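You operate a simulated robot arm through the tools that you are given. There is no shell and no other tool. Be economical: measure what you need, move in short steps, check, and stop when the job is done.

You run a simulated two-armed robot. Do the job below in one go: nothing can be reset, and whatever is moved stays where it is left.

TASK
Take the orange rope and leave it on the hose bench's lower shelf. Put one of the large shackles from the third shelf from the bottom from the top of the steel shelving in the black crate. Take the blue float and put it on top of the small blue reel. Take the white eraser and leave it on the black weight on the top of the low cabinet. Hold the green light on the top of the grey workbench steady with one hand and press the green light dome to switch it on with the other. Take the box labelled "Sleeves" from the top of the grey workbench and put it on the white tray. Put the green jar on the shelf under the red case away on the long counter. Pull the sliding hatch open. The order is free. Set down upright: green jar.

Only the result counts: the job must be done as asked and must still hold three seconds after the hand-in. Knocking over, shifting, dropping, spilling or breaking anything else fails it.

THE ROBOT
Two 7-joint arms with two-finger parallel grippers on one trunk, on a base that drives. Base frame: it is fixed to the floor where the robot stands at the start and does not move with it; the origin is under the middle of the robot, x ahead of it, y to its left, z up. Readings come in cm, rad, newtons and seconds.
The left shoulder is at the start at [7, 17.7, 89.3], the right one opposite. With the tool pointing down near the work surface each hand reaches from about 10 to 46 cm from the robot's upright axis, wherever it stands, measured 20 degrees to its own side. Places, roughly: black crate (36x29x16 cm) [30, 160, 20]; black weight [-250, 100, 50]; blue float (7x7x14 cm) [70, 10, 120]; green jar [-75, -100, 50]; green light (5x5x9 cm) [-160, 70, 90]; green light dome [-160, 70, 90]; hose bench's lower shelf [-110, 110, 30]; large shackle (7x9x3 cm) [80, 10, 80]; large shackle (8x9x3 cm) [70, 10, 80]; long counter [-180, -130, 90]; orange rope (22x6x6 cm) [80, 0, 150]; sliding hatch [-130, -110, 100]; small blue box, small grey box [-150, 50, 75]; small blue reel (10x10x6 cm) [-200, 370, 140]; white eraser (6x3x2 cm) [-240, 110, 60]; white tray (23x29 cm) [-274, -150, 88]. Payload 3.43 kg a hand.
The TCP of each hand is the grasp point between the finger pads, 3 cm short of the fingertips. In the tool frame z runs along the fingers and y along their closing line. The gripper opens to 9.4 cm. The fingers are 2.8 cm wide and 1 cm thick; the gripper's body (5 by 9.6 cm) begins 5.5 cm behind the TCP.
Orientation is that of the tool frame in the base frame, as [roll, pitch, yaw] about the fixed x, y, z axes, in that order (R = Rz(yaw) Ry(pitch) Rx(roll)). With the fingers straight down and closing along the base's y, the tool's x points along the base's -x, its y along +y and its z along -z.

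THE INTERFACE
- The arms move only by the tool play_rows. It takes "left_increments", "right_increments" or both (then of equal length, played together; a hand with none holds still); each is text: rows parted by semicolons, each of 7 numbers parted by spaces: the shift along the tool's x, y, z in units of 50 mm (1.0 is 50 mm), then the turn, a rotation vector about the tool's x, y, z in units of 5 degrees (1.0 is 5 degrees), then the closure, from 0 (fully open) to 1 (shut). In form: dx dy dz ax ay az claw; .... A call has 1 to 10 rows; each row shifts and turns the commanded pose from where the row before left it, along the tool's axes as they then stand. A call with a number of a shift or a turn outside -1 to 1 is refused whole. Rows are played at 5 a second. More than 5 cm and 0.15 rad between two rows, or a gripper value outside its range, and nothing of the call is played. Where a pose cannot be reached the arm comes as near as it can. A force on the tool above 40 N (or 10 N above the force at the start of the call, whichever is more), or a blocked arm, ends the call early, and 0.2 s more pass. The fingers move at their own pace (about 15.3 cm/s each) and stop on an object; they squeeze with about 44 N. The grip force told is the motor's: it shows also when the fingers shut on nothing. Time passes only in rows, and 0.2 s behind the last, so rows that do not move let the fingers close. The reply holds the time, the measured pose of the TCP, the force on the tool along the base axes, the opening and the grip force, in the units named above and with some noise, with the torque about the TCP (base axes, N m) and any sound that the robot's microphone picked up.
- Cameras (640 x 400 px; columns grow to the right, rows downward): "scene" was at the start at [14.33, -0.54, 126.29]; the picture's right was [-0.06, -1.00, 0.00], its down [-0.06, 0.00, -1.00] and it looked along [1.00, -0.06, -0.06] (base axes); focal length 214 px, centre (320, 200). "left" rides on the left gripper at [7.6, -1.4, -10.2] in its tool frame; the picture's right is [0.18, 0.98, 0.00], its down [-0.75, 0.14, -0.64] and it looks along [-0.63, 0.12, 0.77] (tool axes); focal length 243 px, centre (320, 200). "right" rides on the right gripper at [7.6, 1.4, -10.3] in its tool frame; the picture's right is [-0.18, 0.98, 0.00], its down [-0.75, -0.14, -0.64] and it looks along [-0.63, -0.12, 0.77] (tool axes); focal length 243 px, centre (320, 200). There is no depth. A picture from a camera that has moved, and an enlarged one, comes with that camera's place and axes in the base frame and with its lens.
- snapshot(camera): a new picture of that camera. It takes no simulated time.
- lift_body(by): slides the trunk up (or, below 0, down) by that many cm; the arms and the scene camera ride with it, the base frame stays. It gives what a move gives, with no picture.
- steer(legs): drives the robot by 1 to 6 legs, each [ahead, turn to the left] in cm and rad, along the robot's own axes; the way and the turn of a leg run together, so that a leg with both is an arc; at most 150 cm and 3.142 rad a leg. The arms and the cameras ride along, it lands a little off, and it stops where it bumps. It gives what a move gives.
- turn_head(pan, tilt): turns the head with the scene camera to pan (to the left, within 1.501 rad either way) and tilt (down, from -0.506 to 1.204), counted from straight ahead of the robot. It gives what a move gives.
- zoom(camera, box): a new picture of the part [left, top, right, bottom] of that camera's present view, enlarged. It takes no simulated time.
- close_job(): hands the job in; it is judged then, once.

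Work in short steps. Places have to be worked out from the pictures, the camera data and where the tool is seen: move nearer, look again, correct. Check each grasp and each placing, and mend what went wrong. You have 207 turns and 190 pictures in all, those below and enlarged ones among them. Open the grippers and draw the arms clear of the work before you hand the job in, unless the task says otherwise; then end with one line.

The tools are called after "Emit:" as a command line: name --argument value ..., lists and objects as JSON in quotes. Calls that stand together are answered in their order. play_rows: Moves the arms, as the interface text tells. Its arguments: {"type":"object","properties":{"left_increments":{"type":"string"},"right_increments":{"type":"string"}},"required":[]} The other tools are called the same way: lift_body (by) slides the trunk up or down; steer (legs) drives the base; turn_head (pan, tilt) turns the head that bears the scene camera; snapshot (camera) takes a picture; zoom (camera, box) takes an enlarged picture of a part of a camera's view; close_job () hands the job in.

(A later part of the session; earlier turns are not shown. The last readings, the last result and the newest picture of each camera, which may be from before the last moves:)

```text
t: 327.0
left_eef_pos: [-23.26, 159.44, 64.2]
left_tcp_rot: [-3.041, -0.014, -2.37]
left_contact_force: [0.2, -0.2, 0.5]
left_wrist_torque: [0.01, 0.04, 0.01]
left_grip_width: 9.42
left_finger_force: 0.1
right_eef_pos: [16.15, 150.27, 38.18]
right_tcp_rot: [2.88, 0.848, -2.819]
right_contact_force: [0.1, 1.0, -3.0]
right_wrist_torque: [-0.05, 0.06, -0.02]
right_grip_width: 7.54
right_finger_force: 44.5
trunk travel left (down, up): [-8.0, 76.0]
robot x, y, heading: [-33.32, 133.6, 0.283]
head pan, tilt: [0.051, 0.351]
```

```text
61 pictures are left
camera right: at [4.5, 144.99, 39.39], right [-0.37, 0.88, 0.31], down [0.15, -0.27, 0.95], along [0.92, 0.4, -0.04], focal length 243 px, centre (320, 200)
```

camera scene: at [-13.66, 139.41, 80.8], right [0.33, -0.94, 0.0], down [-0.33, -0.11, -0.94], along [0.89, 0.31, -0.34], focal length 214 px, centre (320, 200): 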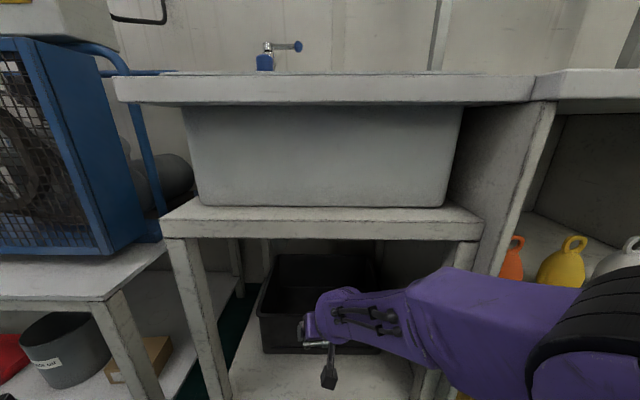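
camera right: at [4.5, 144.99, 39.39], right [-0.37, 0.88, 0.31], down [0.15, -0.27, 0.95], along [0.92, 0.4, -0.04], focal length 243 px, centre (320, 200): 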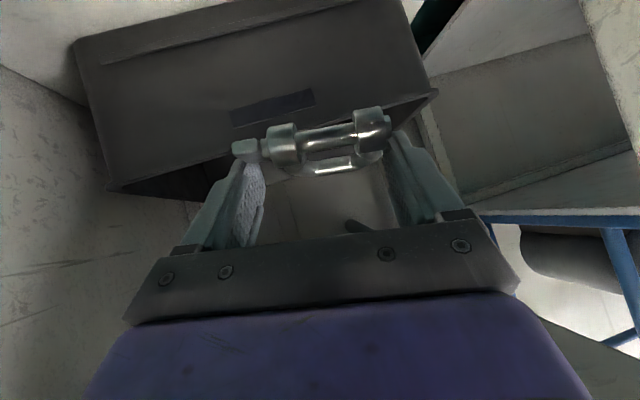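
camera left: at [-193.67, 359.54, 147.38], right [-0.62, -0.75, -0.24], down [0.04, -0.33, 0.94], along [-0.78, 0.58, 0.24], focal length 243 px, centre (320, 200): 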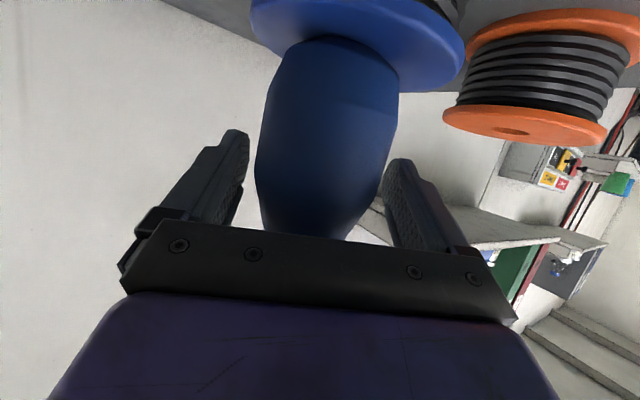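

Clear of the rim now. Lower 1.5 cm for the shelf above, then drive 25 cm in.

Emit:
lift_body --by -1.5

Emit:
steer --legs '[[25, 0]]'

Emit:
snapshot --camera "scene"

Emit:
snapshot --camera "right"

```text
t: 327.6
left_eef_pos: [-23.19, 159.28, 62.83]
left_tcp_rot: [-3.041, -0.015, -2.37]
left_contact_force: [0.6, 0.1, -0.2]
left_wrist_torque: [0.0, 0.02, -0.01]
left_grip_width: 9.38
left_finger_force: 0.0
right_eef_pos: [16.06, 150.23, 36.73]
right_tcp_rot: [2.878, 0.85, -2.819]
right_contact_force: [-0.1, 0.0, -2.7]
right_wrist_torque: [-0.03, 0.07, -0.03]
right_grip_width: 7.53
right_finger_force: 43.7
trunk travel left (down, up): [-6.5, 77.5]
robot x, y, heading: [-33.2, 133.48, 0.285]
head pan, tilt: [0.051, 0.351]
```

```text
t: 329.2
left_eef_pos: [-4.74, 164.59, 62.98]
left_tcp_rot: [-3.035, -0.006, -2.373]
left_contact_force: [0.2, 0.2, -0.4]
left_wrist_torque: [0.03, -0.01, 0.0]
left_grip_width: 9.39
left_finger_force: 0.1
right_eef_pos: [32.92, 155.3, 35.86]
right_tcp_rot: [2.886, 0.813, -2.794]
right_contact_force: [0.1, 0.0, -3.3]
right_wrist_torque: [-0.09, 0.03, -0.01]
right_grip_width: 7.53
right_finger_force: 43.8
trunk travel left (down, up): [-6.5, 77.5]
robot x, y, heading: [-14.22, 138.94, 0.276]
head pan, tilt: [0.051, 0.351]
stopped in leg 1: the robot was blocked; the commanded pose is now the measured one
```

```text
60 pictures are left
camera scene: at [-1.1, 143.07, 82.99], right [0.32, -0.95, 0.0], down [-0.32, -0.11, -0.94], along [0.89, 0.3, -0.34], focal length 214 px, centre (320, 200)
```

scene: 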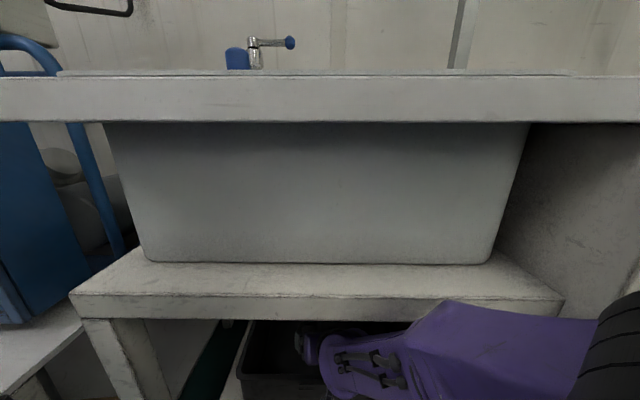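

```text
59 pictures are left
camera right: at [21.35, 149.88, 37.4], right [-0.38, 0.88, 0.3], down [0.19, -0.25, 0.95], along [0.91, 0.41, -0.07], focal length 243 px, centre (320, 200)
```

right: 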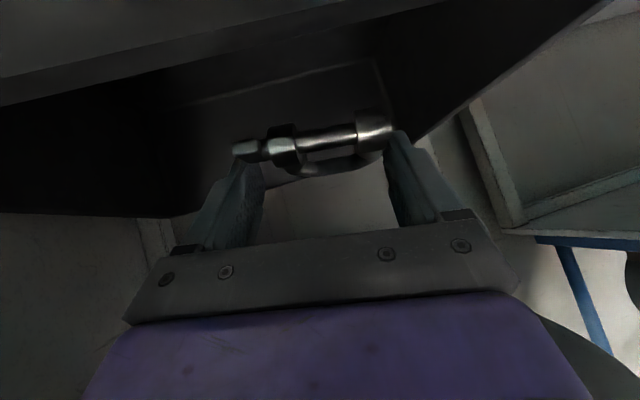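

The base is stopped, but the shackle is already over the crate's inside (tips ~8 cm beyond the front rim). I lower 5 cm and look.

Emit:
lift_body --by -5

Emit:
snapshot --camera "right"

```text
t: 330.1
left_eef_pos: [-4.05, 164.73, 57.72]
left_tcp_rot: [-3.042, -0.012, -2.374]
left_contact_force: [0.9, 0.0, -0.1]
left_wrist_torque: [0.02, -0.02, 0.0]
left_grip_width: 9.43
left_finger_force: 0.1
right_eef_pos: [33.66, 155.31, 30.19]
right_tcp_rot: [2.883, 0.803, -2.801]
right_contact_force: [0.4, 0.6, -3.1]
right_wrist_torque: [-0.03, 0.08, 0.01]
right_grip_width: 7.54
right_finger_force: 43.8
trunk travel left (down, up): [-1.5, 82.5]
robot x, y, heading: [-14.06, 139.03, 0.277]
head pan, tilt: [0.051, 0.351]
```

```text
58 pictures are left
camera right: at [22.06, 149.98, 31.99], right [-0.37, 0.88, 0.31], down [0.2, -0.25, 0.95], along [0.91, 0.41, -0.08], focal length 243 px, centre (320, 200)
```

right: 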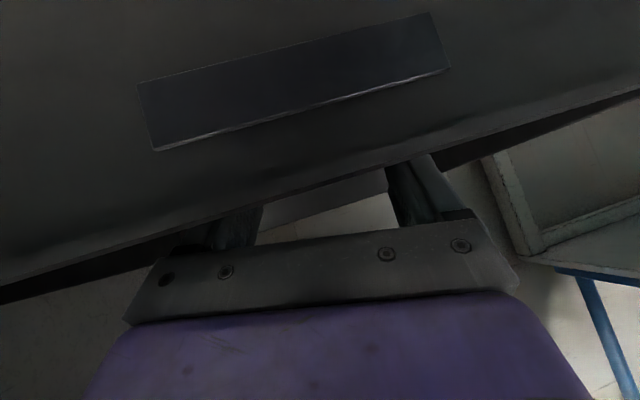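

The crate's front wall now hides the fingertips, so the shackle is inside. Release, raise, back out.

Emit:
play_rows --right_increments "0 0 0 0 0 0 0.3; 0 0 0 0 0 0 0; 0 0 0 0 0 0 0; 0 0 0 0 0 0 0"

Emit:
lift_body --by 6

Emit:
snapshot --camera "right"

Emit:
steer --legs '[[-40, 0]]'

Emit:
lift_body --by 40

Emit:
turn_head --pan 0.1 --tilt 0.6

Emit:
snapshot --camera "scene"

```text
t: 331.1
left_eef_pos: [-4.03, 164.8, 57.84]
left_tcp_rot: [-3.041, -0.012, -2.374]
left_contact_force: [0.4, -0.7, 0.4]
left_wrist_torque: [0.0, -0.02, 0.0]
left_grip_width: 9.4
left_finger_force: 0.1
right_eef_pos: [33.51, 155.39, 30.35]
right_tcp_rot: [2.881, 0.805, -2.8]
right_contact_force: [0.5, 0.0, 0.5]
right_wrist_torque: [-0.02, -0.01, 0.04]
right_grip_width: 9.41
right_finger_force: 0.0
trunk travel left (down, up): [-1.5, 82.5]
robot x, y, heading: [-14.05, 139.0, 0.281]
head pan, tilt: [0.051, 0.351]
```

```text
t: 332.1
left_eef_pos: [-4.22, 164.67, 63.36]
left_tcp_rot: [-3.042, -0.014, -2.374]
left_contact_force: [0.6, 0.1, -0.1]
left_wrist_torque: [0.01, 0.0, -0.02]
left_grip_width: 9.4
left_finger_force: 0.1
right_eef_pos: [32.15, 154.61, 34.24]
right_tcp_rot: [2.9, 0.766, -2.78]
right_contact_force: [0.0, 0.7, 0.0]
right_wrist_torque: [0.01, 0.01, -0.01]
right_grip_width: 9.39
right_finger_force: 0.0
trunk travel left (down, up): [-7.5, 76.5]
robot x, y, heading: [-14.36, 139.01, 0.28]
head pan, tilt: [0.051, 0.351]
```

```text
57 pictures are left
camera right: at [20.73, 149.2, 36.45], right [-0.37, 0.88, 0.3], down [0.23, -0.22, 0.95], along [0.9, 0.41, -0.12], focal length 243 px, centre (320, 200)
```

right: 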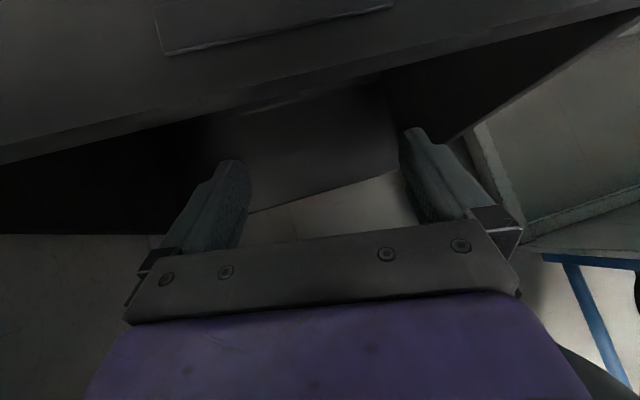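

```text
t: 334.7
left_eef_pos: [-43.7, 153.34, 63.68]
left_tcp_rot: [-3.04, -0.012, -2.372]
left_contact_force: [0.2, 0.1, 0.6]
left_wrist_torque: [0.02, 0.02, 0.01]
left_grip_width: 9.4
left_finger_force: 0.0
right_eef_pos: [-6.22, 143.94, 36.35]
right_tcp_rot: [2.883, 0.807, -2.8]
right_contact_force: [0.6, -1.0, -0.6]
right_wrist_torque: [-0.01, -0.02, 0.01]
right_grip_width: 9.41
right_finger_force: 0.1
trunk travel left (down, up): [-7.5, 76.5]
robot x, y, heading: [-54.29, 127.16, 0.281]
head pan, tilt: [0.051, 0.351]
```

```text
t: 338.5
left_eef_pos: [-43.87, 153.37, 103.78]
left_tcp_rot: [-3.04, -0.012, -2.373]
left_contact_force: [0.3, 0.3, 0.2]
left_wrist_torque: [0.0, -0.01, -0.01]
left_grip_width: 9.4
left_finger_force: 0.1
right_eef_pos: [-6.22, 144.06, 76.45]
right_tcp_rot: [2.88, 0.806, -2.802]
right_contact_force: [0.0, -0.3, -0.3]
right_wrist_torque: [0.0, 0.07, 0.0]
right_grip_width: 9.41
right_finger_force: 0.0
trunk travel left (down, up): [-47.5, 36.5]
robot x, y, heading: [-53.63, 127.15, 0.279]
head pan, tilt: [0.051, 0.351]
```

```text
t: 339.3
left_eef_pos: [-43.86, 153.41, 103.75]
left_tcp_rot: [-3.04, -0.014, -2.372]
left_contact_force: [-0.1, 0.2, 0.5]
left_wrist_torque: [0.01, -0.01, -0.01]
left_grip_width: 9.41
left_finger_force: 0.0
right_eef_pos: [-6.1, 144.06, 76.36]
right_tcp_rot: [2.882, 0.807, -2.803]
right_contact_force: [0.7, -0.3, 0.9]
right_wrist_torque: [-0.01, 0.02, 0.0]
right_grip_width: 9.38
right_finger_force: 0.1
trunk travel left (down, up): [-47.5, 36.5]
robot x, y, heading: [-53.82, 127.67, 0.281]
head pan, tilt: [0.099, 0.6]
```

```text
56 pictures are left
camera scene: at [-40.57, 132.12, 121.53], right [0.37, -0.93, 0.0], down [-0.52, -0.21, -0.83], along [0.77, 0.31, -0.56], focal length 214 px, centre (320, 200)
```

scene: 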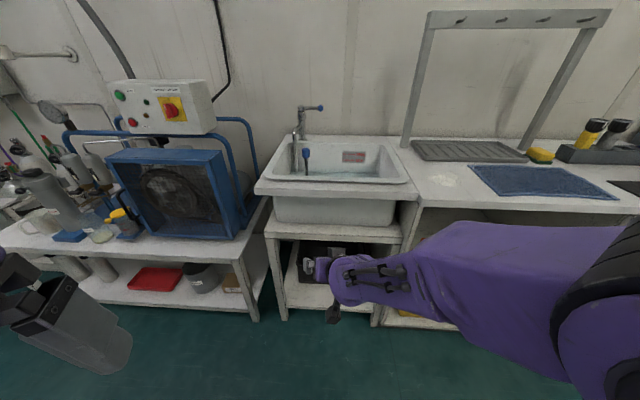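

Emit:
zoom --camera "scene" --box '[265, 235, 395, 316]'

```text
4.92 times, centred on (330, 276) of scene
camera zoom: at [-40.57, 132.12, 121.53], right [0.37, -0.93, 0.0], down [-0.52, -0.21, -0.83], along [0.77, 0.31, -0.56], focal length 1056 px, centre (271, -172)
```

zoom: 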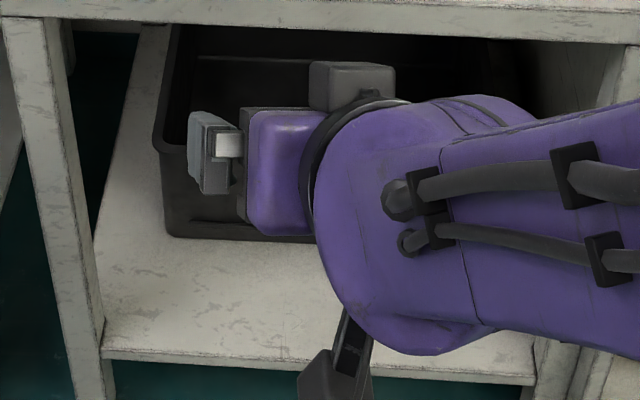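

The shackle is in the crate. Now fold the right hand to tool-down, raise, and drive round to the south side of the grey workbench.

Emit:
lift_body --by 25

Emit:
play_rows --right_increments "0 0 0 0 1 0 0; 0 0 0 0 1 0 0; 0 0 0 0 1 0 0; 0 0 0 0 1 0 0; 0 0 0 0 1 0 0; 0 0 0 0 1 0 0; 0 0 0 0 1 0 0; 0 0 0 0 1 0 0; 0 0 0 0 1 0 0; 0 0 0 0 0.3 0 0"

Emit:
steer --legs '[[0, -1.61], [101, 0], [0, -1.594], [116, 0], [0, -1.5]]'

Emit:
turn_head --pan 0 --tilt 0.65

Emit:
snapshot --camera "scene"

```text
t: 341.9
left_eef_pos: [-43.79, 153.42, 128.7]
left_tcp_rot: [-3.041, -0.012, -2.373]
left_contact_force: [0.4, -0.9, 0.0]
left_wrist_torque: [0.0, -0.02, 0.03]
left_grip_width: 9.38
left_finger_force: 0.2
right_eef_pos: [-6.17, 143.94, 101.45]
right_tcp_rot: [2.882, 0.806, -2.801]
right_contact_force: [0.0, -0.1, -0.2]
right_wrist_torque: [0.03, 0.02, 0.01]
right_grip_width: 9.4
right_finger_force: 0.1
trunk travel left (down, up): [-72.5, 11.5]
robot x, y, heading: [-53.81, 127.46, 0.279]
head pan, tilt: [0.099, 0.6]
```

```text
t: 344.1
left_eef_pos: [-43.78, 153.42, 128.75]
left_tcp_rot: [-3.042, -0.012, -2.373]
left_contact_force: [-0.5, 0.1, -0.6]
left_wrist_torque: [-0.01, 0.03, 0.0]
left_grip_width: 9.38
left_finger_force: 0.0
right_eef_pos: [-6.18, 143.99, 101.39]
right_tcp_rot: [2.964, 0.011, -2.612]
right_contact_force: [-0.3, -0.9, -0.5]
right_wrist_torque: [0.02, -0.02, -0.02]
right_grip_width: 9.4
right_finger_force: 0.1
trunk travel left (down, up): [-72.5, 11.5]
robot x, y, heading: [-53.89, 126.99, 0.277]
head pan, tilt: [0.099, 0.6]
```

```text
t: 366.3
left_eef_pos: [-167.45, 13.83, 128.65]
left_tcp_rot: [-3.036, -0.013, -0.797]
left_contact_force: [-0.1, 0.5, -0.1]
left_wrist_torque: [-0.02, -0.03, 0.0]
left_grip_width: 9.39
left_finger_force: 0.0
right_eef_pos: [-158.11, 51.59, 101.37]
right_tcp_rot: [2.964, 0.012, -1.039]
right_contact_force: [-5.6, -11.8, 0.1]
right_wrist_torque: [-0.17, -0.05, -0.43]
right_grip_width: 8.79
right_finger_force: 0.1
trunk travel left (down, up): [-72.5, 11.5]
robot x, y, heading: [-140.9, 4.15, 1.856]
head pan, tilt: [0.099, 0.6]
```

```text
t: 367.0
left_eef_pos: [-167.47, 13.94, 128.77]
left_tcp_rot: [-3.039, -0.013, -0.798]
left_contact_force: [-0.5, 0.3, 0.8]
left_wrist_torque: [0.01, -0.01, 0.0]
left_grip_width: 9.38
left_finger_force: 0.0
right_eef_pos: [-158.28, 51.62, 101.48]
right_tcp_rot: [2.964, 0.011, -1.036]
right_contact_force: [-4.5, -10.3, 0.8]
right_wrist_torque: [-0.16, -0.05, -0.36]
right_grip_width: 8.84
right_finger_force: 0.0
trunk travel left (down, up): [-72.5, 11.5]
robot x, y, heading: [-141.49, 4.61, 1.853]
head pan, tilt: [0.0, 0.649]
```

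```text
54 pictures are left
camera scene: at [-145.12, 17.17, 146.12], right [0.96, 0.28, 0.0], down [0.17, -0.58, -0.8], along [-0.22, 0.77, -0.6], focal length 214 px, centre (320, 200)
```

scene: 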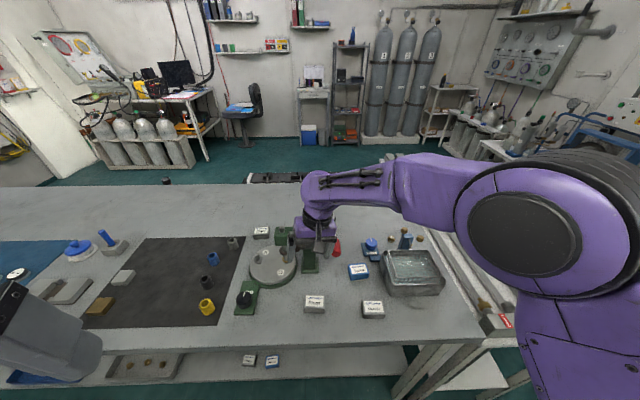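

The right fingers are pressing on a tall green thing on the bench. I immediately back off and look.

Emit:
steer --legs '[[-15, 0]]'

Emit:
zoom --camera "scene" --box '[190, 170, 510, 370]'

```text
t: 368.4
left_eef_pos: [-163.16, -0.17, 128.74]
left_tcp_rot: [-3.042, -0.013, -0.795]
left_contact_force: [-0.4, 0.4, 1.0]
left_wrist_torque: [0.01, 0.0, 0.02]
left_grip_width: 9.37
left_finger_force: 0.0
right_eef_pos: [-153.88, 37.49, 101.32]
right_tcp_rot: [2.963, 0.01, -1.037]
right_contact_force: [-0.5, 0.1, -0.2]
right_wrist_torque: [-0.03, 0.05, -0.02]
right_grip_width: 9.4
right_finger_force: 0.0
trunk travel left (down, up): [-72.5, 11.5]
robot x, y, heading: [-137.03, -10.51, 1.857]
head pan, tilt: [0.0, 0.649]
```

```text
2.00 times, centred on (350, 270) of scene
camera zoom: at [-140.87, 3.13, 146.07], right [0.96, 0.28, 0.0], down [0.17, -0.58, -0.8], along [-0.22, 0.76, -0.61], focal length 429 px, centre (260, 60)
```

zoom: 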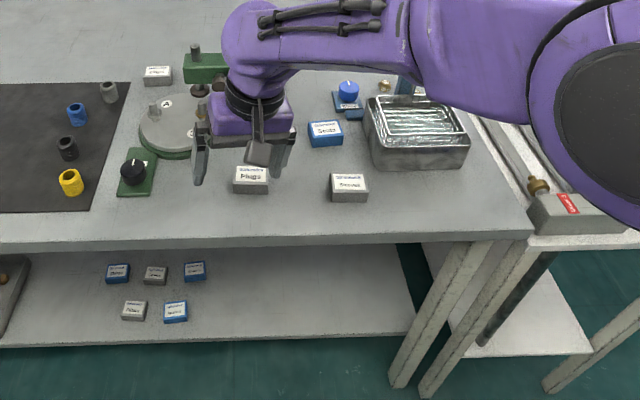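

I move the right hand aside to see the bench top fully.

Emit:
play_rows --right_increments "0.58 -0.68 0 0 0 0 0; 0.58 -0.68 0 0 0 0 0; 0.58 -0.68 0 0 0 0 0; 0.58 -0.68 0 0 0 0 0; 0.58 -0.68 0 0 0 0 0; 0 0 0 0 0 0 0"

Emit:
turn_head --pan 0.15 --tilt 0.65

Emit:
snapshot --camera "scene"

Emit:
zoom --camera "scene" --box '[220, 180, 380, 280]'

```text
t: 369.8
left_eef_pos: [-163.22, -0.34, 128.78]
left_tcp_rot: [-3.039, -0.014, -0.795]
left_contact_force: [0.7, 0.0, 0.0]
left_wrist_torque: [0.01, -0.02, 0.02]
left_grip_width: 9.41
left_finger_force: 0.0
right_eef_pos: [-132.28, 33.27, 98.21]
right_tcp_rot: [2.963, 0.009, -1.035]
right_contact_force: [-0.9, 0.7, -0.6]
right_wrist_torque: [0.0, 0.03, -0.01]
right_grip_width: 9.4
right_finger_force: 0.2
trunk travel left (down, up): [-72.5, 11.5]
robot x, y, heading: [-137.23, -10.21, 1.862]
head pan, tilt: [0.0, 0.649]
```

```text
t: 370.5
left_eef_pos: [-163.14, -0.46, 128.75]
left_tcp_rot: [-3.041, -0.015, -0.796]
left_contact_force: [0.5, -0.3, 1.3]
left_wrist_torque: [-0.02, 0.02, 0.01]
left_grip_width: 9.41
left_finger_force: 0.0
right_eef_pos: [-132.32, 33.4, 98.24]
right_tcp_rot: [2.964, 0.01, -1.036]
right_contact_force: [-0.1, -0.2, -0.3]
right_wrist_torque: [-0.06, -0.02, -0.01]
right_grip_width: 9.39
right_finger_force: 0.2
trunk travel left (down, up): [-72.5, 11.5]
robot x, y, heading: [-137.02, -10.19, 1.851]
head pan, tilt: [0.15, 0.649]
```

```text
52 pictures are left
camera scene: at [-142.01, 2.5, 146.09], right [0.91, 0.42, 0.0], down [0.26, -0.55, -0.8], along [-0.34, 0.72, -0.6], focal length 214 px, centre (320, 200)
```

scene: 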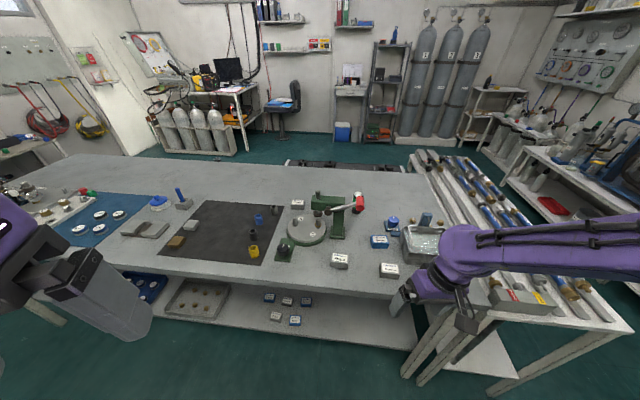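

```text
4.00 times, centred on (300, 230) of scene
camera zoom: at [-142.01, 2.5, 146.09], right [0.91, 0.42, 0.0], down [0.26, -0.55, -0.8], along [-0.34, 0.72, -0.6], focal length 858 px, centre (400, 80)
```

zoom: 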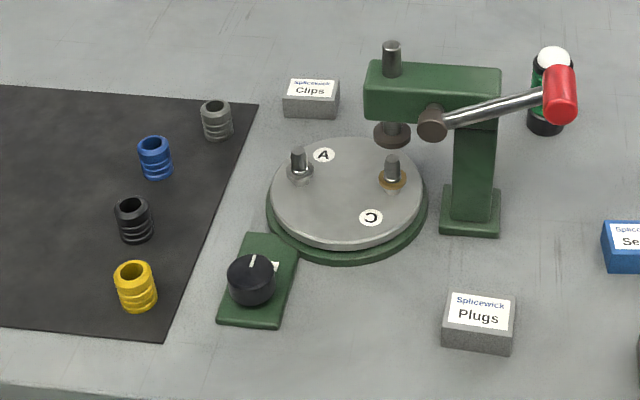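

I see the press with red lever, and the green light (white dome) behind it near (-158,76). I read the labels of the other boxes.

Emit:
zoom --camera "scene" --box '[320, 200, 448, 280]'

```text
5.00 times, centred on (384, 240) of scene
camera zoom: at [-142.01, 2.5, 146.09], right [0.91, 0.42, 0.0], down [0.26, -0.55, -0.8], along [-0.34, 0.72, -0.6], focal length 1072 px, centre (0, 0)
```

zoom: 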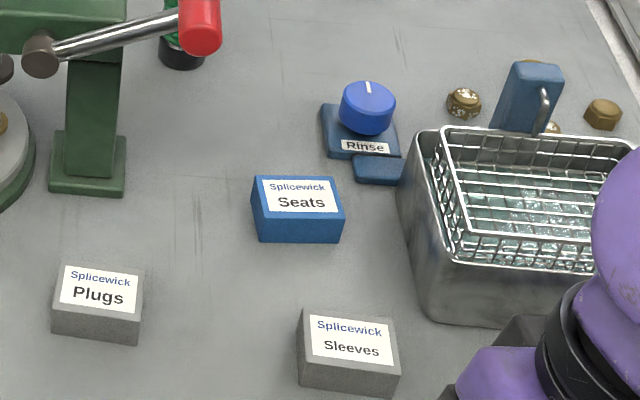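

"Sleeves" is the grey box near (-139,48). I bring the right hand over it and align the grip along its long side.

Emit:
play_rows --right_increments "-0.8 -0.1 -0.05 0 0 0 0; -0.8 -0.1 -0.05 0 0 0 0; -0.8 -0.1 0 0 0 0 0; -0.8 -0.1 0 0 0 0 0; 0 0 0 0.5 0 0 0; 0 0 0 0.5 0 0 0; 0 0 0 0.5 0 0.9 0; 0 0 0 0.5 0 0.9 0; 0 0 0 0 0 0.9 0; 0 0 0 0 0 0.9 0"

Emit:
snapshot --camera "right"

```text
t: 372.7
left_eef_pos: [-163.24, -0.24, 128.78]
left_tcp_rot: [-3.041, -0.014, -0.797]
left_contact_force: [-0.4, 0.4, 0.7]
left_wrist_torque: [0.02, 0.01, -0.04]
left_grip_width: 9.4
left_finger_force: 0.1
right_eef_pos: [-138.54, 48.27, 98.54]
right_tcp_rot: [3.136, 0.0, -1.351]
right_contact_force: [-0.3, -0.4, -0.6]
right_wrist_torque: [0.04, 0.02, -0.02]
right_grip_width: 9.4
right_finger_force: 0.0
trunk travel left (down, up): [-72.5, 11.5]
robot x, y, heading: [-136.85, -10.34, 1.857]
head pan, tilt: [0.15, 0.649]
```

```text
49 pictures are left
camera right: at [-138.19, 40.56, 108.85], right [-1.0, -0.03, 0.01], down [-0.02, 0.77, 0.64], along [-0.03, 0.64, -0.77], focal length 243 px, centre (320, 200)
```

right: 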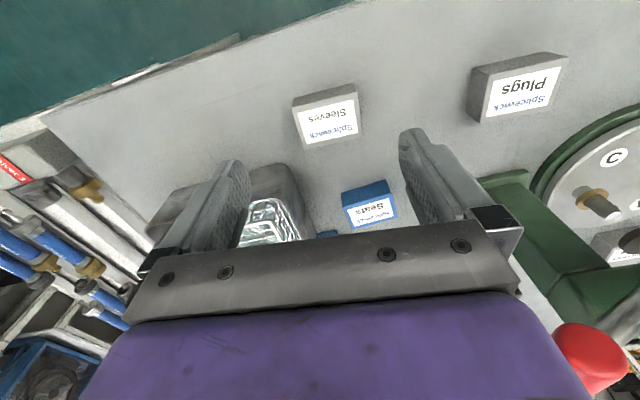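

Box top centre at about (-139.2,49,87.4), orientation matches. Descend and grasp.

Emit:
play_rows --right_increments "-0.08 0.05 0.7 0 0 0 0; -0.08 0.05 0.7 0 0 0 0; 0 0 0.58 0 0 0 0; 0 0 0 0 0 0 0; 0 0 0 0 0 0 1; 0 0 0 0 0 0 1; 0 0 0 0 0 0 1; 0 0 0 0 0 0 1"

Emit:
snapshot --camera "right"

```text
t: 374.5
left_eef_pos: [-163.01, -0.43, 128.78]
left_tcp_rot: [-3.042, -0.013, -0.795]
left_contact_force: [0.5, -0.1, -0.5]
left_wrist_torque: [0.02, -0.03, 0.0]
left_grip_width: 9.39
left_finger_force: 0.0
right_eef_pos: [-139.21, 48.9, 88.47]
right_tcp_rot: [3.137, 0.0, -1.35]
right_contact_force: [0.5, 0.7, 0.5]
right_wrist_torque: [-0.03, -0.01, 0.0]
right_grip_width: 5.78
right_finger_force: 43.8
trunk travel left (down, up): [-72.5, 11.5]
robot x, y, heading: [-136.87, -10.04, 1.854]
head pan, tilt: [0.15, 0.649]
```

```text
48 pictures are left
camera right: at [-138.89, 41.25, 98.76], right [-1.0, -0.04, 0.01], down [-0.02, 0.77, 0.64], along [-0.03, 0.64, -0.77], focal length 243 px, centre (320, 200)
```

right: 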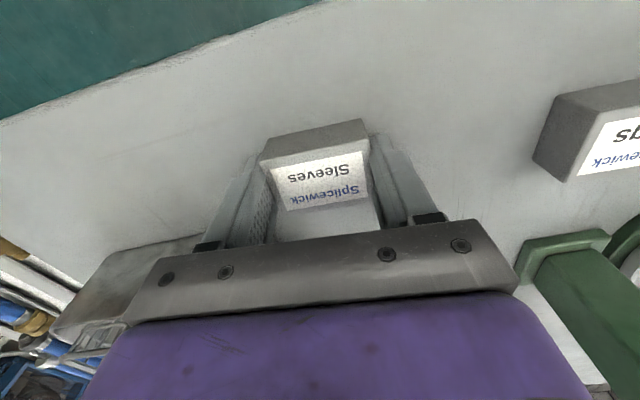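

Sleeves box in hand. Lift it, then drive to the white tray on the south counter.

Emit:
play_rows --right_increments "0 0 -0.8 0 0 0 1; 0 0 -0.8 0 0 0 1; 0 0 -0.8 0 0 0 1; 0 0 -0.6 0 0 0 1; 0 0 0 0 0 0 1"

Emit:
steer --legs '[[-20, 0], [0, 1.678], [150, 0], [15, 0], [0, 1.468]]'

Emit:
turn_head --pan 0 --tilt 0.6

Emit:
snapshot --camera "scene"

```text
t: 375.7
left_eef_pos: [-163.04, -0.35, 128.67]
left_tcp_rot: [-3.042, -0.014, -0.796]
left_contact_force: [-0.2, 0.6, 0.0]
left_wrist_torque: [-0.01, 0.01, 0.02]
left_grip_width: 9.38
left_finger_force: 0.0
right_eef_pos: [-138.94, 48.63, 103.7]
right_tcp_rot: [3.136, 0.002, -1.35]
right_contact_force: [-0.4, 0.0, -0.8]
right_wrist_torque: [0.0, 0.01, 0.01]
right_grip_width: 5.73
right_finger_force: 43.8
trunk travel left (down, up): [-72.5, 11.5]
robot x, y, heading: [-137.06, -10.1, 1.854]
head pan, tilt: [0.15, 0.649]
```

```text
t: 392.9
left_eef_pos: [-260.19, -103.44, 128.78]
left_tcp_rot: [-3.041, -0.014, 2.347]
left_contact_force: [0.5, 0.3, -0.4]
left_wrist_torque: [0.01, -0.02, 0.01]
left_grip_width: 9.37
left_finger_force: 0.0
right_eef_pos: [-284.17, -152.39, 103.86]
right_tcp_rot: [3.137, 0.0, 1.791]
right_contact_force: [-0.5, 0.3, -1.1]
right_wrist_torque: [0.03, -0.02, -0.03]
right_grip_width: 5.69
right_finger_force: 44.2
trunk travel left (down, up): [-72.5, 11.5]
robot x, y, heading: [-286.25, -93.47, -1.289]
head pan, tilt: [0.15, 0.649]
```

```text
t: 393.6
left_eef_pos: [-260.12, -103.26, 128.76]
left_tcp_rot: [-3.042, -0.014, 2.348]
left_contact_force: [-0.1, 0.0, 0.4]
left_wrist_torque: [0.01, -0.02, -0.04]
left_grip_width: 9.38
left_finger_force: 0.2
right_eef_pos: [-284.27, -152.4, 103.66]
right_tcp_rot: [3.137, 0.002, 1.793]
right_contact_force: [-0.2, 0.4, -0.7]
right_wrist_torque: [0.01, 0.01, -0.01]
right_grip_width: 5.68
right_finger_force: 43.9
trunk travel left (down, up): [-72.5, 11.5]
robot x, y, heading: [-285.99, -93.74, -1.284]
head pan, tilt: [0.0, 0.6]
```

```text
47 pictures are left
camera scene: at [-282.08, -106.9, 146.52], right [-0.96, -0.28, 0.0], down [-0.16, 0.54, -0.82], along [0.23, -0.79, -0.57], focal length 214 px, centre (320, 200)
```

scene: 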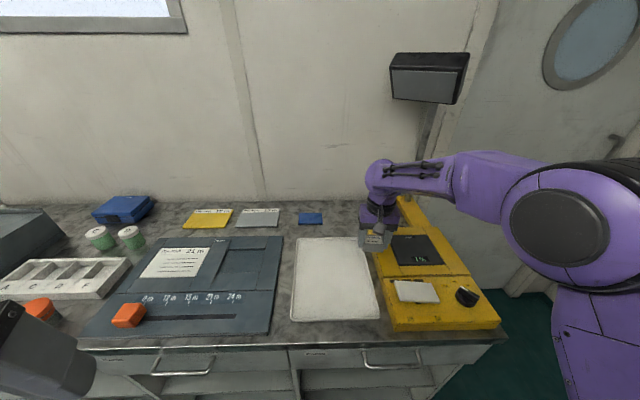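

The white tray is right there, centre ≈(-274,-149). I shift over it and lower.

Emit:
play_rows --right_increments "0.07 0.72 0 0 0 0 1; 0.07 0.72 0 0 0 0 1; 0.07 0.72 0 0 0 0 1; 0 0 0.7 0 0 0 1; 0 0 0.7 0 0 0 1; 0 0 0.2 0 0 0 1; 0 0 0 0 0 0 1"

Emit:
snapshot --camera "scene"

```text
t: 395.2
left_eef_pos: [-260.33, -103.34, 128.74]
left_tcp_rot: [-3.041, -0.013, 2.347]
left_contact_force: [1.2, -0.1, 0.0]
left_wrist_torque: [0.0, -0.04, 0.01]
left_grip_width: 9.42
left_finger_force: 0.0
right_eef_pos: [-273.89, -148.99, 95.84]
right_tcp_rot: [3.137, 0.002, 1.792]
right_contact_force: [0.3, -0.2, 0.4]
right_wrist_torque: [-0.03, -0.01, -0.02]
right_grip_width: 5.69
right_finger_force: 44.1
trunk travel left (down, up): [-72.5, 11.5]
robot x, y, heading: [-286.58, -93.74, -1.284]
head pan, tilt: [0.0, 0.6]
```

```text
46 pictures are left
camera scene: at [-282.11, -106.92, 146.52], right [-0.96, -0.28, 0.0], down [-0.16, 0.54, -0.82], along [0.23, -0.79, -0.57], focal length 214 px, centre (320, 200)
```

scene: 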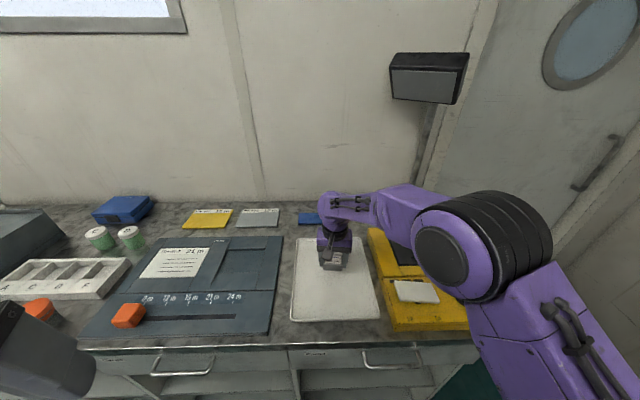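

Over the tray. Lower slowly to contact.

Emit:
play_rows --right_increments "0 0 0.1 0 0 0 1; 0 0 0.1 0 0 0 1; 0 0 0.1 0 0 0 1; 0 0 0.06 0 0 0 1; 0 0 0.06 0 0 0 1; 0 0 0.06 0 0 0 1; 0 0 0.06 0 0 0 1; 0 0 0.06 0 0 0 1; 0 0 0 0 0 0 1"

```text
t: 397.2
left_eef_pos: [-260.2, -103.32, 128.59]
left_tcp_rot: [-3.041, -0.014, 2.348]
left_contact_force: [-0.1, 0.2, 0.1]
left_wrist_torque: [0.01, -0.01, 0.0]
left_grip_width: 9.38
left_finger_force: 0.1
right_eef_pos: [-273.97, -149.11, 92.97]
right_tcp_rot: [3.136, 0.001, 1.792]
right_contact_force: [-0.5, -0.4, -0.7]
right_wrist_torque: [0.0, 0.01, 0.03]
right_grip_width: 5.69
right_finger_force: 43.6
trunk travel left (down, up): [-72.5, 11.5]
robot x, y, heading: [-286.2, -94.18, -1.278]
head pan, tilt: [0.0, 0.6]
```

Emit:
play_rows --right_increments "0 0 0.1 0 0 0 1; 0 0 0.06 0 0 0 1; 0 0 0.06 0 0 0 1; 0 0 0.06 0 0 0 1; 0 0 0.06 0 0 0 1; 0 0 0.06 0 0 0 1; 0 0 0.06 0 0 0 1; 0 0 0.06 0 0 0 1; 0 0 0.06 0 0 0 1; 0 0 0 0 0 0 1"

```text
t: 398.5
left_eef_pos: [-260.34, -103.15, 128.89]
left_tcp_rot: [-3.039, -0.01, 2.347]
left_contact_force: [0.9, 0.3, -0.5]
left_wrist_torque: [0.0, -0.02, -0.01]
left_grip_width: 9.39
left_finger_force: 0.1
right_eef_pos: [-273.83, -149.24, 91.86]
right_tcp_rot: [3.133, 0.017, 1.792]
right_contact_force: [-2.1, 7.3, 21.9]
right_wrist_torque: [0.59, 0.57, -0.12]
right_grip_width: 5.69
right_finger_force: 44.1
trunk travel left (down, up): [-72.5, 11.5]
robot x, y, heading: [-286.08, -93.7, -1.283]
head pan, tilt: [0.0, 0.6]
stopped in row 6 (right hand): the force on the tool passed its limit at 42 N (the readings are from after the stop); the commanded pose is now the measured one
```

Contact. Ease, open, lift.

Emit:
play_rows --right_increments "0 0 -0.05 0 0 0 1; 0 0 0 0 0 0 0.3; 0 0 0 0 0 0 0; 0 0 -0.7 0 0 0 0; 0 0 -0.8 0 0 0 0; 0 0 -0.8 0 0 0 0; 0 0 -0.8 0 0 0 0; 0 0 0 0 0 0 0"

Emit:
zoom --camera "scene" --box '[260, 210, 420, 330]'

```text
t: 400.3
left_eef_pos: [-260.24, -103.34, 128.72]
left_tcp_rot: [-3.041, -0.014, 2.347]
left_contact_force: [0.0, -0.3, 0.8]
left_wrist_torque: [-0.02, 0.02, -0.02]
left_grip_width: 9.41
left_finger_force: 0.1
right_eef_pos: [-273.99, -149.22, 106.94]
right_tcp_rot: [3.134, 0.009, 1.791]
right_contact_force: [0.9, 0.3, 0.6]
right_wrist_torque: [0.0, 0.0, 0.02]
right_grip_width: 9.4
right_finger_force: 0.0
trunk travel left (down, up): [-72.5, 11.5]
robot x, y, heading: [-286.21, -93.92, -1.282]
head pan, tilt: [0.0, 0.6]
```

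```text
3.33 times, centred on (340, 270) of scene
camera zoom: at [-282.07, -106.94, 146.52], right [-0.96, -0.28, 0.0], down [-0.16, 0.54, -0.82], along [0.23, -0.79, -0.57], focal length 715 px, centre (253, -33)
```

zoom: 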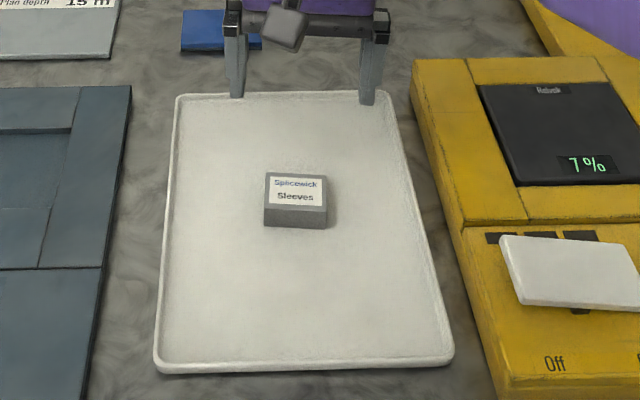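

Sleeves placed on the tray. Next the jar and hatch further east along the long counter.

Emit:
lift_body --by 11

Emit:
steer --legs '[[-15, 0], [0, 1.543], [150, 0], [50, 0], [0, -1.541]]'

Emit:
turn_head --pan -0.1 --tilt 0.65

Emit:
snapshot --camera "scene"

```text
t: 401.7
left_eef_pos: [-260.1, -103.38, 139.88]
left_tcp_rot: [-3.039, -0.014, 2.345]
left_contact_force: [0.3, -0.7, 0.1]
left_wrist_torque: [-0.01, -0.02, -0.01]
left_grip_width: 9.39
left_finger_force: 0.1
right_eef_pos: [-273.96, -149.19, 118.01]
right_tcp_rot: [3.132, 0.01, 1.793]
right_contact_force: [-0.2, -0.1, -0.2]
right_wrist_torque: [0.01, 0.02, 0.01]
right_grip_width: 9.4
right_finger_force: 0.0
trunk travel left (down, up): [-83.5, 0.5]
robot x, y, heading: [-286.44, -93.52, -1.286]
head pan, tilt: [0.0, 0.6]
```

```text
t: 420.1
left_eef_pos: [-75.26, -23.34, 139.84]
left_tcp_rot: [-3.039, -0.015, 2.468]
left_contact_force: [-0.2, -0.2, -0.9]
left_wrist_torque: [0.0, 0.03, 0.01]
left_grip_width: 9.4
left_finger_force: 0.1
right_eef_pos: [-83.47, -70.46, 117.94]
right_tcp_rot: [3.135, 0.01, 1.911]
right_contact_force: [-0.1, -0.2, -0.2]
right_wrist_torque: [0.0, -0.02, -0.03]
right_grip_width: 9.38
right_finger_force: 0.0
trunk travel left (down, up): [-83.5, 0.5]
robot x, y, heading: [-102.4, -16.84, -1.161]
head pan, tilt: [0.0, 0.6]
```

```text
t: 420.7
left_eef_pos: [-75.23, -23.36, 139.79]
left_tcp_rot: [-3.04, -0.013, 2.467]
left_contact_force: [0.1, 0.1, 0.2]
left_wrist_torque: [0.02, -0.01, -0.01]
left_grip_width: 9.39
left_finger_force: 0.1
right_eef_pos: [-83.41, -70.45, 117.96]
right_tcp_rot: [3.133, 0.012, 1.911]
right_contact_force: [-0.6, -0.4, 0.1]
right_wrist_torque: [0.01, -0.06, 0.03]
right_grip_width: 9.42
right_finger_force: 0.0
trunk travel left (down, up): [-83.5, 0.5]
robot x, y, heading: [-101.73, -17.05, -1.156]
head pan, tilt: [-0.099, 0.649]
```

```text
44 pictures are left
camera scene: at [-97.41, -29.67, 157.1], right [-0.95, -0.3, 0.0], down [-0.18, 0.58, -0.8], along [0.24, -0.76, -0.6], focal length 214 px, centre (320, 200)
```

scene: 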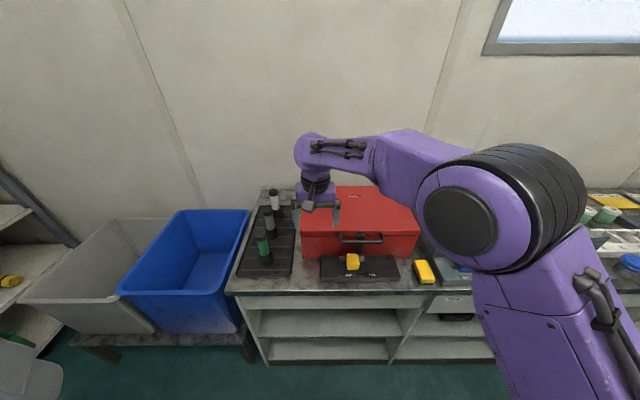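

I back off and lower the trunk to see the shelf under the red case.

Emit:
steer --legs '[[-25, -0.12]]'

Emit:
lift_body --by -40

Emit:
lift_body --by -15

Emit:
turn_head --pan 0.1 --tilt 0.3

Emit:
snapshot --camera "scene"

```text
t: 422.6
left_eef_pos: [-84.6, -3.52, 139.73]
left_tcp_rot: [-3.04, -0.016, 2.349]
left_contact_force: [-1.4, -0.7, 0.1]
left_wrist_torque: [-0.01, 0.0, 0.01]
left_grip_width: 9.39
left_finger_force: 0.1
right_eef_pos: [-98.36, -49.22, 117.85]
right_tcp_rot: [3.134, 0.009, 1.794]
right_contact_force: [0.8, 0.1, -0.6]
right_wrist_torque: [-0.01, 0.0, 0.02]
right_grip_width: 9.39
right_finger_force: 0.1
trunk travel left (down, up): [-83.5, 0.5]
robot x, y, heading: [-110.63, 6.13, -1.281]
head pan, tilt: [-0.099, 0.649]
```

```text
t: 426.4
left_eef_pos: [-84.74, -3.13, 99.74]
left_tcp_rot: [-3.04, -0.014, 2.348]
left_contact_force: [-0.6, -0.3, 0.2]
left_wrist_torque: [0.01, -0.02, -0.01]
left_grip_width: 9.4
left_finger_force: 0.1
right_eef_pos: [-98.43, -48.93, 77.96]
right_tcp_rot: [3.133, 0.011, 1.794]
right_contact_force: [-0.7, 0.8, 0.3]
right_wrist_torque: [0.0, 0.01, 0.01]
right_grip_width: 9.39
right_finger_force: 0.1
trunk travel left (down, up): [-43.5, 40.5]
robot x, y, heading: [-110.47, 6.48, -1.28]
head pan, tilt: [-0.099, 0.649]
```

```text
t: 428.1
left_eef_pos: [-84.73, -3.28, 84.81]
left_tcp_rot: [-3.041, -0.014, 2.35]
left_contact_force: [0.2, 0.5, 0.2]
left_wrist_torque: [0.02, -0.02, 0.01]
left_grip_width: 9.4
left_finger_force: 0.0
right_eef_pos: [-98.22, -48.94, 63.14]
right_tcp_rot: [3.133, 0.01, 1.794]
right_contact_force: [-1.6, -0.4, 0.6]
right_wrist_torque: [0.0, -0.02, -0.01]
right_grip_width: 9.41
right_finger_force: 0.0
trunk travel left (down, up): [-28.5, 55.5]
robot x, y, heading: [-110.89, 6.47, -1.279]
head pan, tilt: [-0.099, 0.649]
```

```text
t: 429.0
left_eef_pos: [-84.72, -3.18, 84.69]
left_tcp_rot: [-3.042, -0.014, 2.349]
left_contact_force: [0.2, 1.0, 1.1]
left_wrist_torque: [0.02, 0.01, 0.0]
left_grip_width: 9.37
left_finger_force: 0.0
right_eef_pos: [-98.32, -48.89, 63.03]
right_tcp_rot: [3.134, 0.011, 1.793]
right_contact_force: [-0.7, 0.8, -0.8]
right_wrist_torque: [0.03, -0.01, -0.02]
right_grip_width: 9.38
right_finger_force: 0.0
trunk travel left (down, up): [-28.5, 55.5]
robot x, y, heading: [-110.68, 6.63, -1.279]
head pan, tilt: [0.099, 0.3]
```

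```text
43 pictures are left
camera scene: at [-105.55, -6.95, 105.27], right [-0.93, -0.38, 0.0], down [-0.11, 0.27, -0.95], along [0.36, -0.88, -0.3], focal length 214 px, centre (320, 200)
```

scene: 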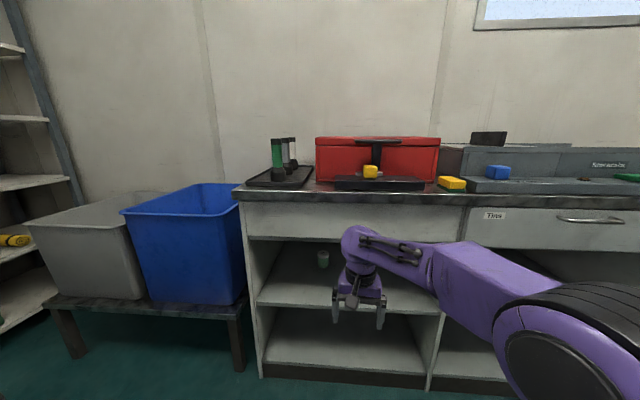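

Emit:
zoom --camera "scene" --box '[240, 180, 400, 320]'

Emit:
zoom --camera "scene" --box '[430, 110, 640, 230]'

```text
2.86 times, centred on (320, 250) of scene
camera zoom: at [-105.55, -6.95, 105.27], right [-0.93, -0.38, 0.0], down [-0.11, 0.27, -0.95], along [0.36, -0.88, -0.3], focal length 613 px, centre (320, 57)
```

zoom: 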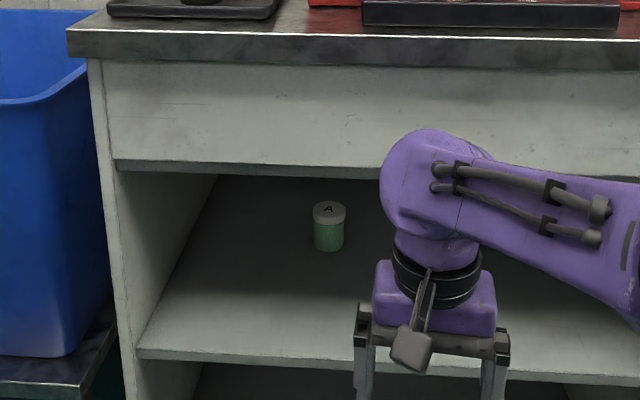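

```text
3.05 times, centred on (535, 170) of scene
camera zoom: at [-105.55, -6.95, 105.27], right [-0.93, -0.38, 0.0], down [-0.11, 0.27, -0.95], along [0.36, -0.88, -0.3], focal length 654 px, centre (-335, 291)
```

zoom: 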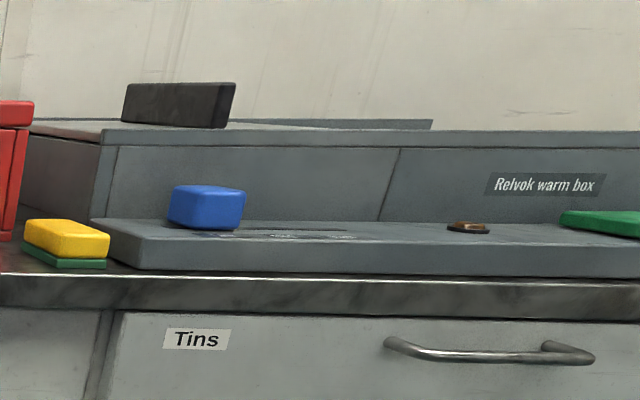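

The jar stands about 25 cm inside the bay at ≈(-70,-96), shelf z≈39. I pitch the right hand to 25° below horizontal for a frontal grasp.

Emit:
play_rows --right_increments "0 0 0 0 -1 0 0; 0 0 0 0 -1 0 0; 0 0 0 0 -1 0 0; 0 0 0 0 -1 0 0; 0 0 0 0 -1 0 0; 0 0 0 0 -1 0 0; 0 0 0 0 -1 0 0; 0 0 0 0 -1 0 0; 0 0 0 0 -1 0 0; 0 0 0 0 -1 0 0"

Emit:
play_rows --right_increments "0.43 0.56 0.29 0 -0.7 0 0.15; 0.43 0.56 0.29 0 -0.7 0 0.15; 0.43 0.56 0.29 0 -0.7 0 0.15; 0.5 0.56 0.25 0 0 0 0.15; 0.5 0.56 0.25 0 0 0 0.15; 0 0 0 0 0 0 0.15"

```text
t: 431.2
left_eef_pos: [-84.6, -3.23, 84.73]
left_tcp_rot: [-3.041, -0.014, 2.35]
left_contact_force: [-0.1, -0.2, 0.1]
left_wrist_torque: [0.01, 0.03, -0.02]
left_grip_width: 9.4
left_finger_force: 0.1
right_eef_pos: [-99.06, -49.73, 63.75]
right_tcp_rot: [3.064, 0.877, 1.714]
right_contact_force: [-0.2, -1.4, 0.1]
right_wrist_torque: [-0.02, 0.03, -0.01]
right_grip_width: 9.4
right_finger_force: 0.0
trunk travel left (down, up): [-28.5, 55.5]
robot x, y, heading: [-110.75, 6.63, -1.282]
head pan, tilt: [0.099, 0.3]
```

```text
t: 432.6
left_eef_pos: [-84.81, -3.28, 84.73]
left_tcp_rot: [-3.042, -0.015, 2.35]
left_contact_force: [0.6, -0.1, -0.1]
left_wrist_torque: [-0.01, 0.01, 0.03]
left_grip_width: 9.38
left_finger_force: 0.0
right_eef_pos: [-84.88, -45.84, 49.62]
right_tcp_rot: [3.123, 1.067, 1.773]
right_contact_force: [0.3, -0.7, 0.0]
right_wrist_torque: [-0.08, -0.02, 0.02]
right_grip_width: 7.99
right_finger_force: 0.0
trunk travel left (down, up): [-28.5, 55.5]
robot x, y, heading: [-110.44, 6.54, -1.281]
head pan, tilt: [0.099, 0.3]
```

Emit:
lift_body --by -4.5

Emit:
steer --legs '[[34, 0]]'

Emit:
snapshot --camera "right"

Emit:
snapshot --camera "scene"

```text
t: 433.4
left_eef_pos: [-84.64, -3.17, 80.31]
left_tcp_rot: [-3.041, -0.015, 2.349]
left_contact_force: [-0.7, -0.1, 1.0]
left_wrist_torque: [-0.01, 0.02, -0.02]
left_grip_width: 9.4
left_finger_force: 0.0
right_eef_pos: [-84.96, -45.69, 45.2]
right_tcp_rot: [3.121, 1.067, 1.771]
right_contact_force: [-0.3, -0.7, -0.4]
right_wrist_torque: [0.0, -0.01, -0.01]
right_grip_width: 7.98
right_finger_force: 0.2
trunk travel left (down, up): [-24.0, 60.0]
robot x, y, heading: [-110.81, 6.87, -1.283]
head pan, tilt: [0.099, 0.3]
```

```text
t: 435.6
left_eef_pos: [-74.72, -35.08, 80.17]
left_tcp_rot: [-3.039, -0.014, 2.359]
left_contact_force: [0.3, -0.4, -0.8]
left_wrist_torque: [-0.03, -0.02, 0.01]
left_grip_width: 9.4
left_finger_force: 0.0
right_eef_pos: [-74.48, -77.67, 45.39]
right_tcp_rot: [3.118, 1.067, 1.779]
right_contact_force: [-0.7, 0.1, 0.9]
right_wrist_torque: [0.03, -0.02, 0.0]
right_grip_width: 7.97
right_finger_force: 0.1
trunk travel left (down, up): [-24.0, 60.0]
robot x, y, heading: [-100.97, -25.75, -1.271]
head pan, tilt: [0.099, 0.3]
```

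```text
40 pictures are left
camera right: at [-75.86, -64.94, 43.62], right [0.98, 0.13, 0.17], down [-0.19, 0.16, 0.97], along [0.1, -0.98, 0.18], focal length 243 px, centre (320, 200)
```

right: 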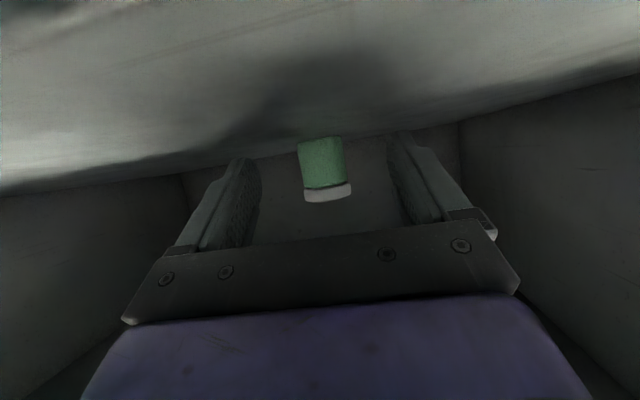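

```text
39 pictures are left
camera scene: at [-95.64, -39.06, 100.77], right [-0.92, -0.39, 0.0], down [-0.12, 0.27, -0.96], along [0.37, -0.88, -0.3], focal length 214 px, centre (320, 200)
```

scene: 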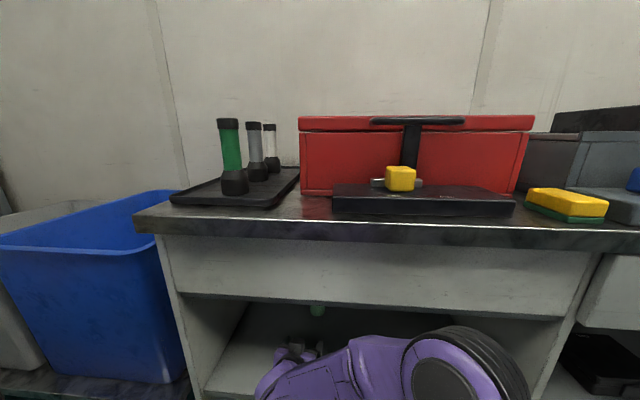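

The jar is centred between the fingers, about 16 cm ahead. Advance.

Emit:
play_rows --right_increments "-0.397 -0.03 0.72 0 0 0 0.15; -0.397 -0.03 0.72 0 0 0 0.15; -0.397 -0.03 0.72 0 0 0 0.15; -0.36 -0.03 0.65 0 0 0 0.15; 0 0 0 0 0 0 0.15"

Emit:
snapshot --camera "right"

```text
t: 436.8
left_eef_pos: [-74.89, -35.03, 80.25]
left_tcp_rot: [-3.039, -0.013, 2.36]
left_contact_force: [-0.3, -0.4, 0.0]
left_wrist_torque: [-0.03, -0.01, -0.03]
left_grip_width: 9.39
left_finger_force: 0.1
right_eef_pos: [-71.2, -93.26, 45.48]
right_tcp_rot: [3.117, 1.069, 1.778]
right_contact_force: [0.9, 9.4, 15.9]
right_wrist_torque: [2.59, 0.31, -0.45]
right_grip_width: 7.98
right_finger_force: 0.0
trunk travel left (down, up): [-24.0, 60.0]
robot x, y, heading: [-101.32, -25.66, -1.271]
head pan, tilt: [0.099, 0.3]
```

```text
38 pictures are left
camera right: at [-72.6, -80.54, 43.81], right [0.98, 0.14, 0.17], down [-0.19, 0.16, 0.97], along [0.1, -0.98, 0.18], focal length 243 px, centre (320, 200)
```

right: 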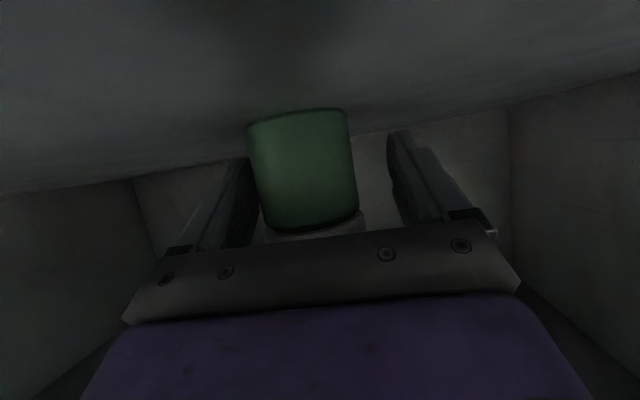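

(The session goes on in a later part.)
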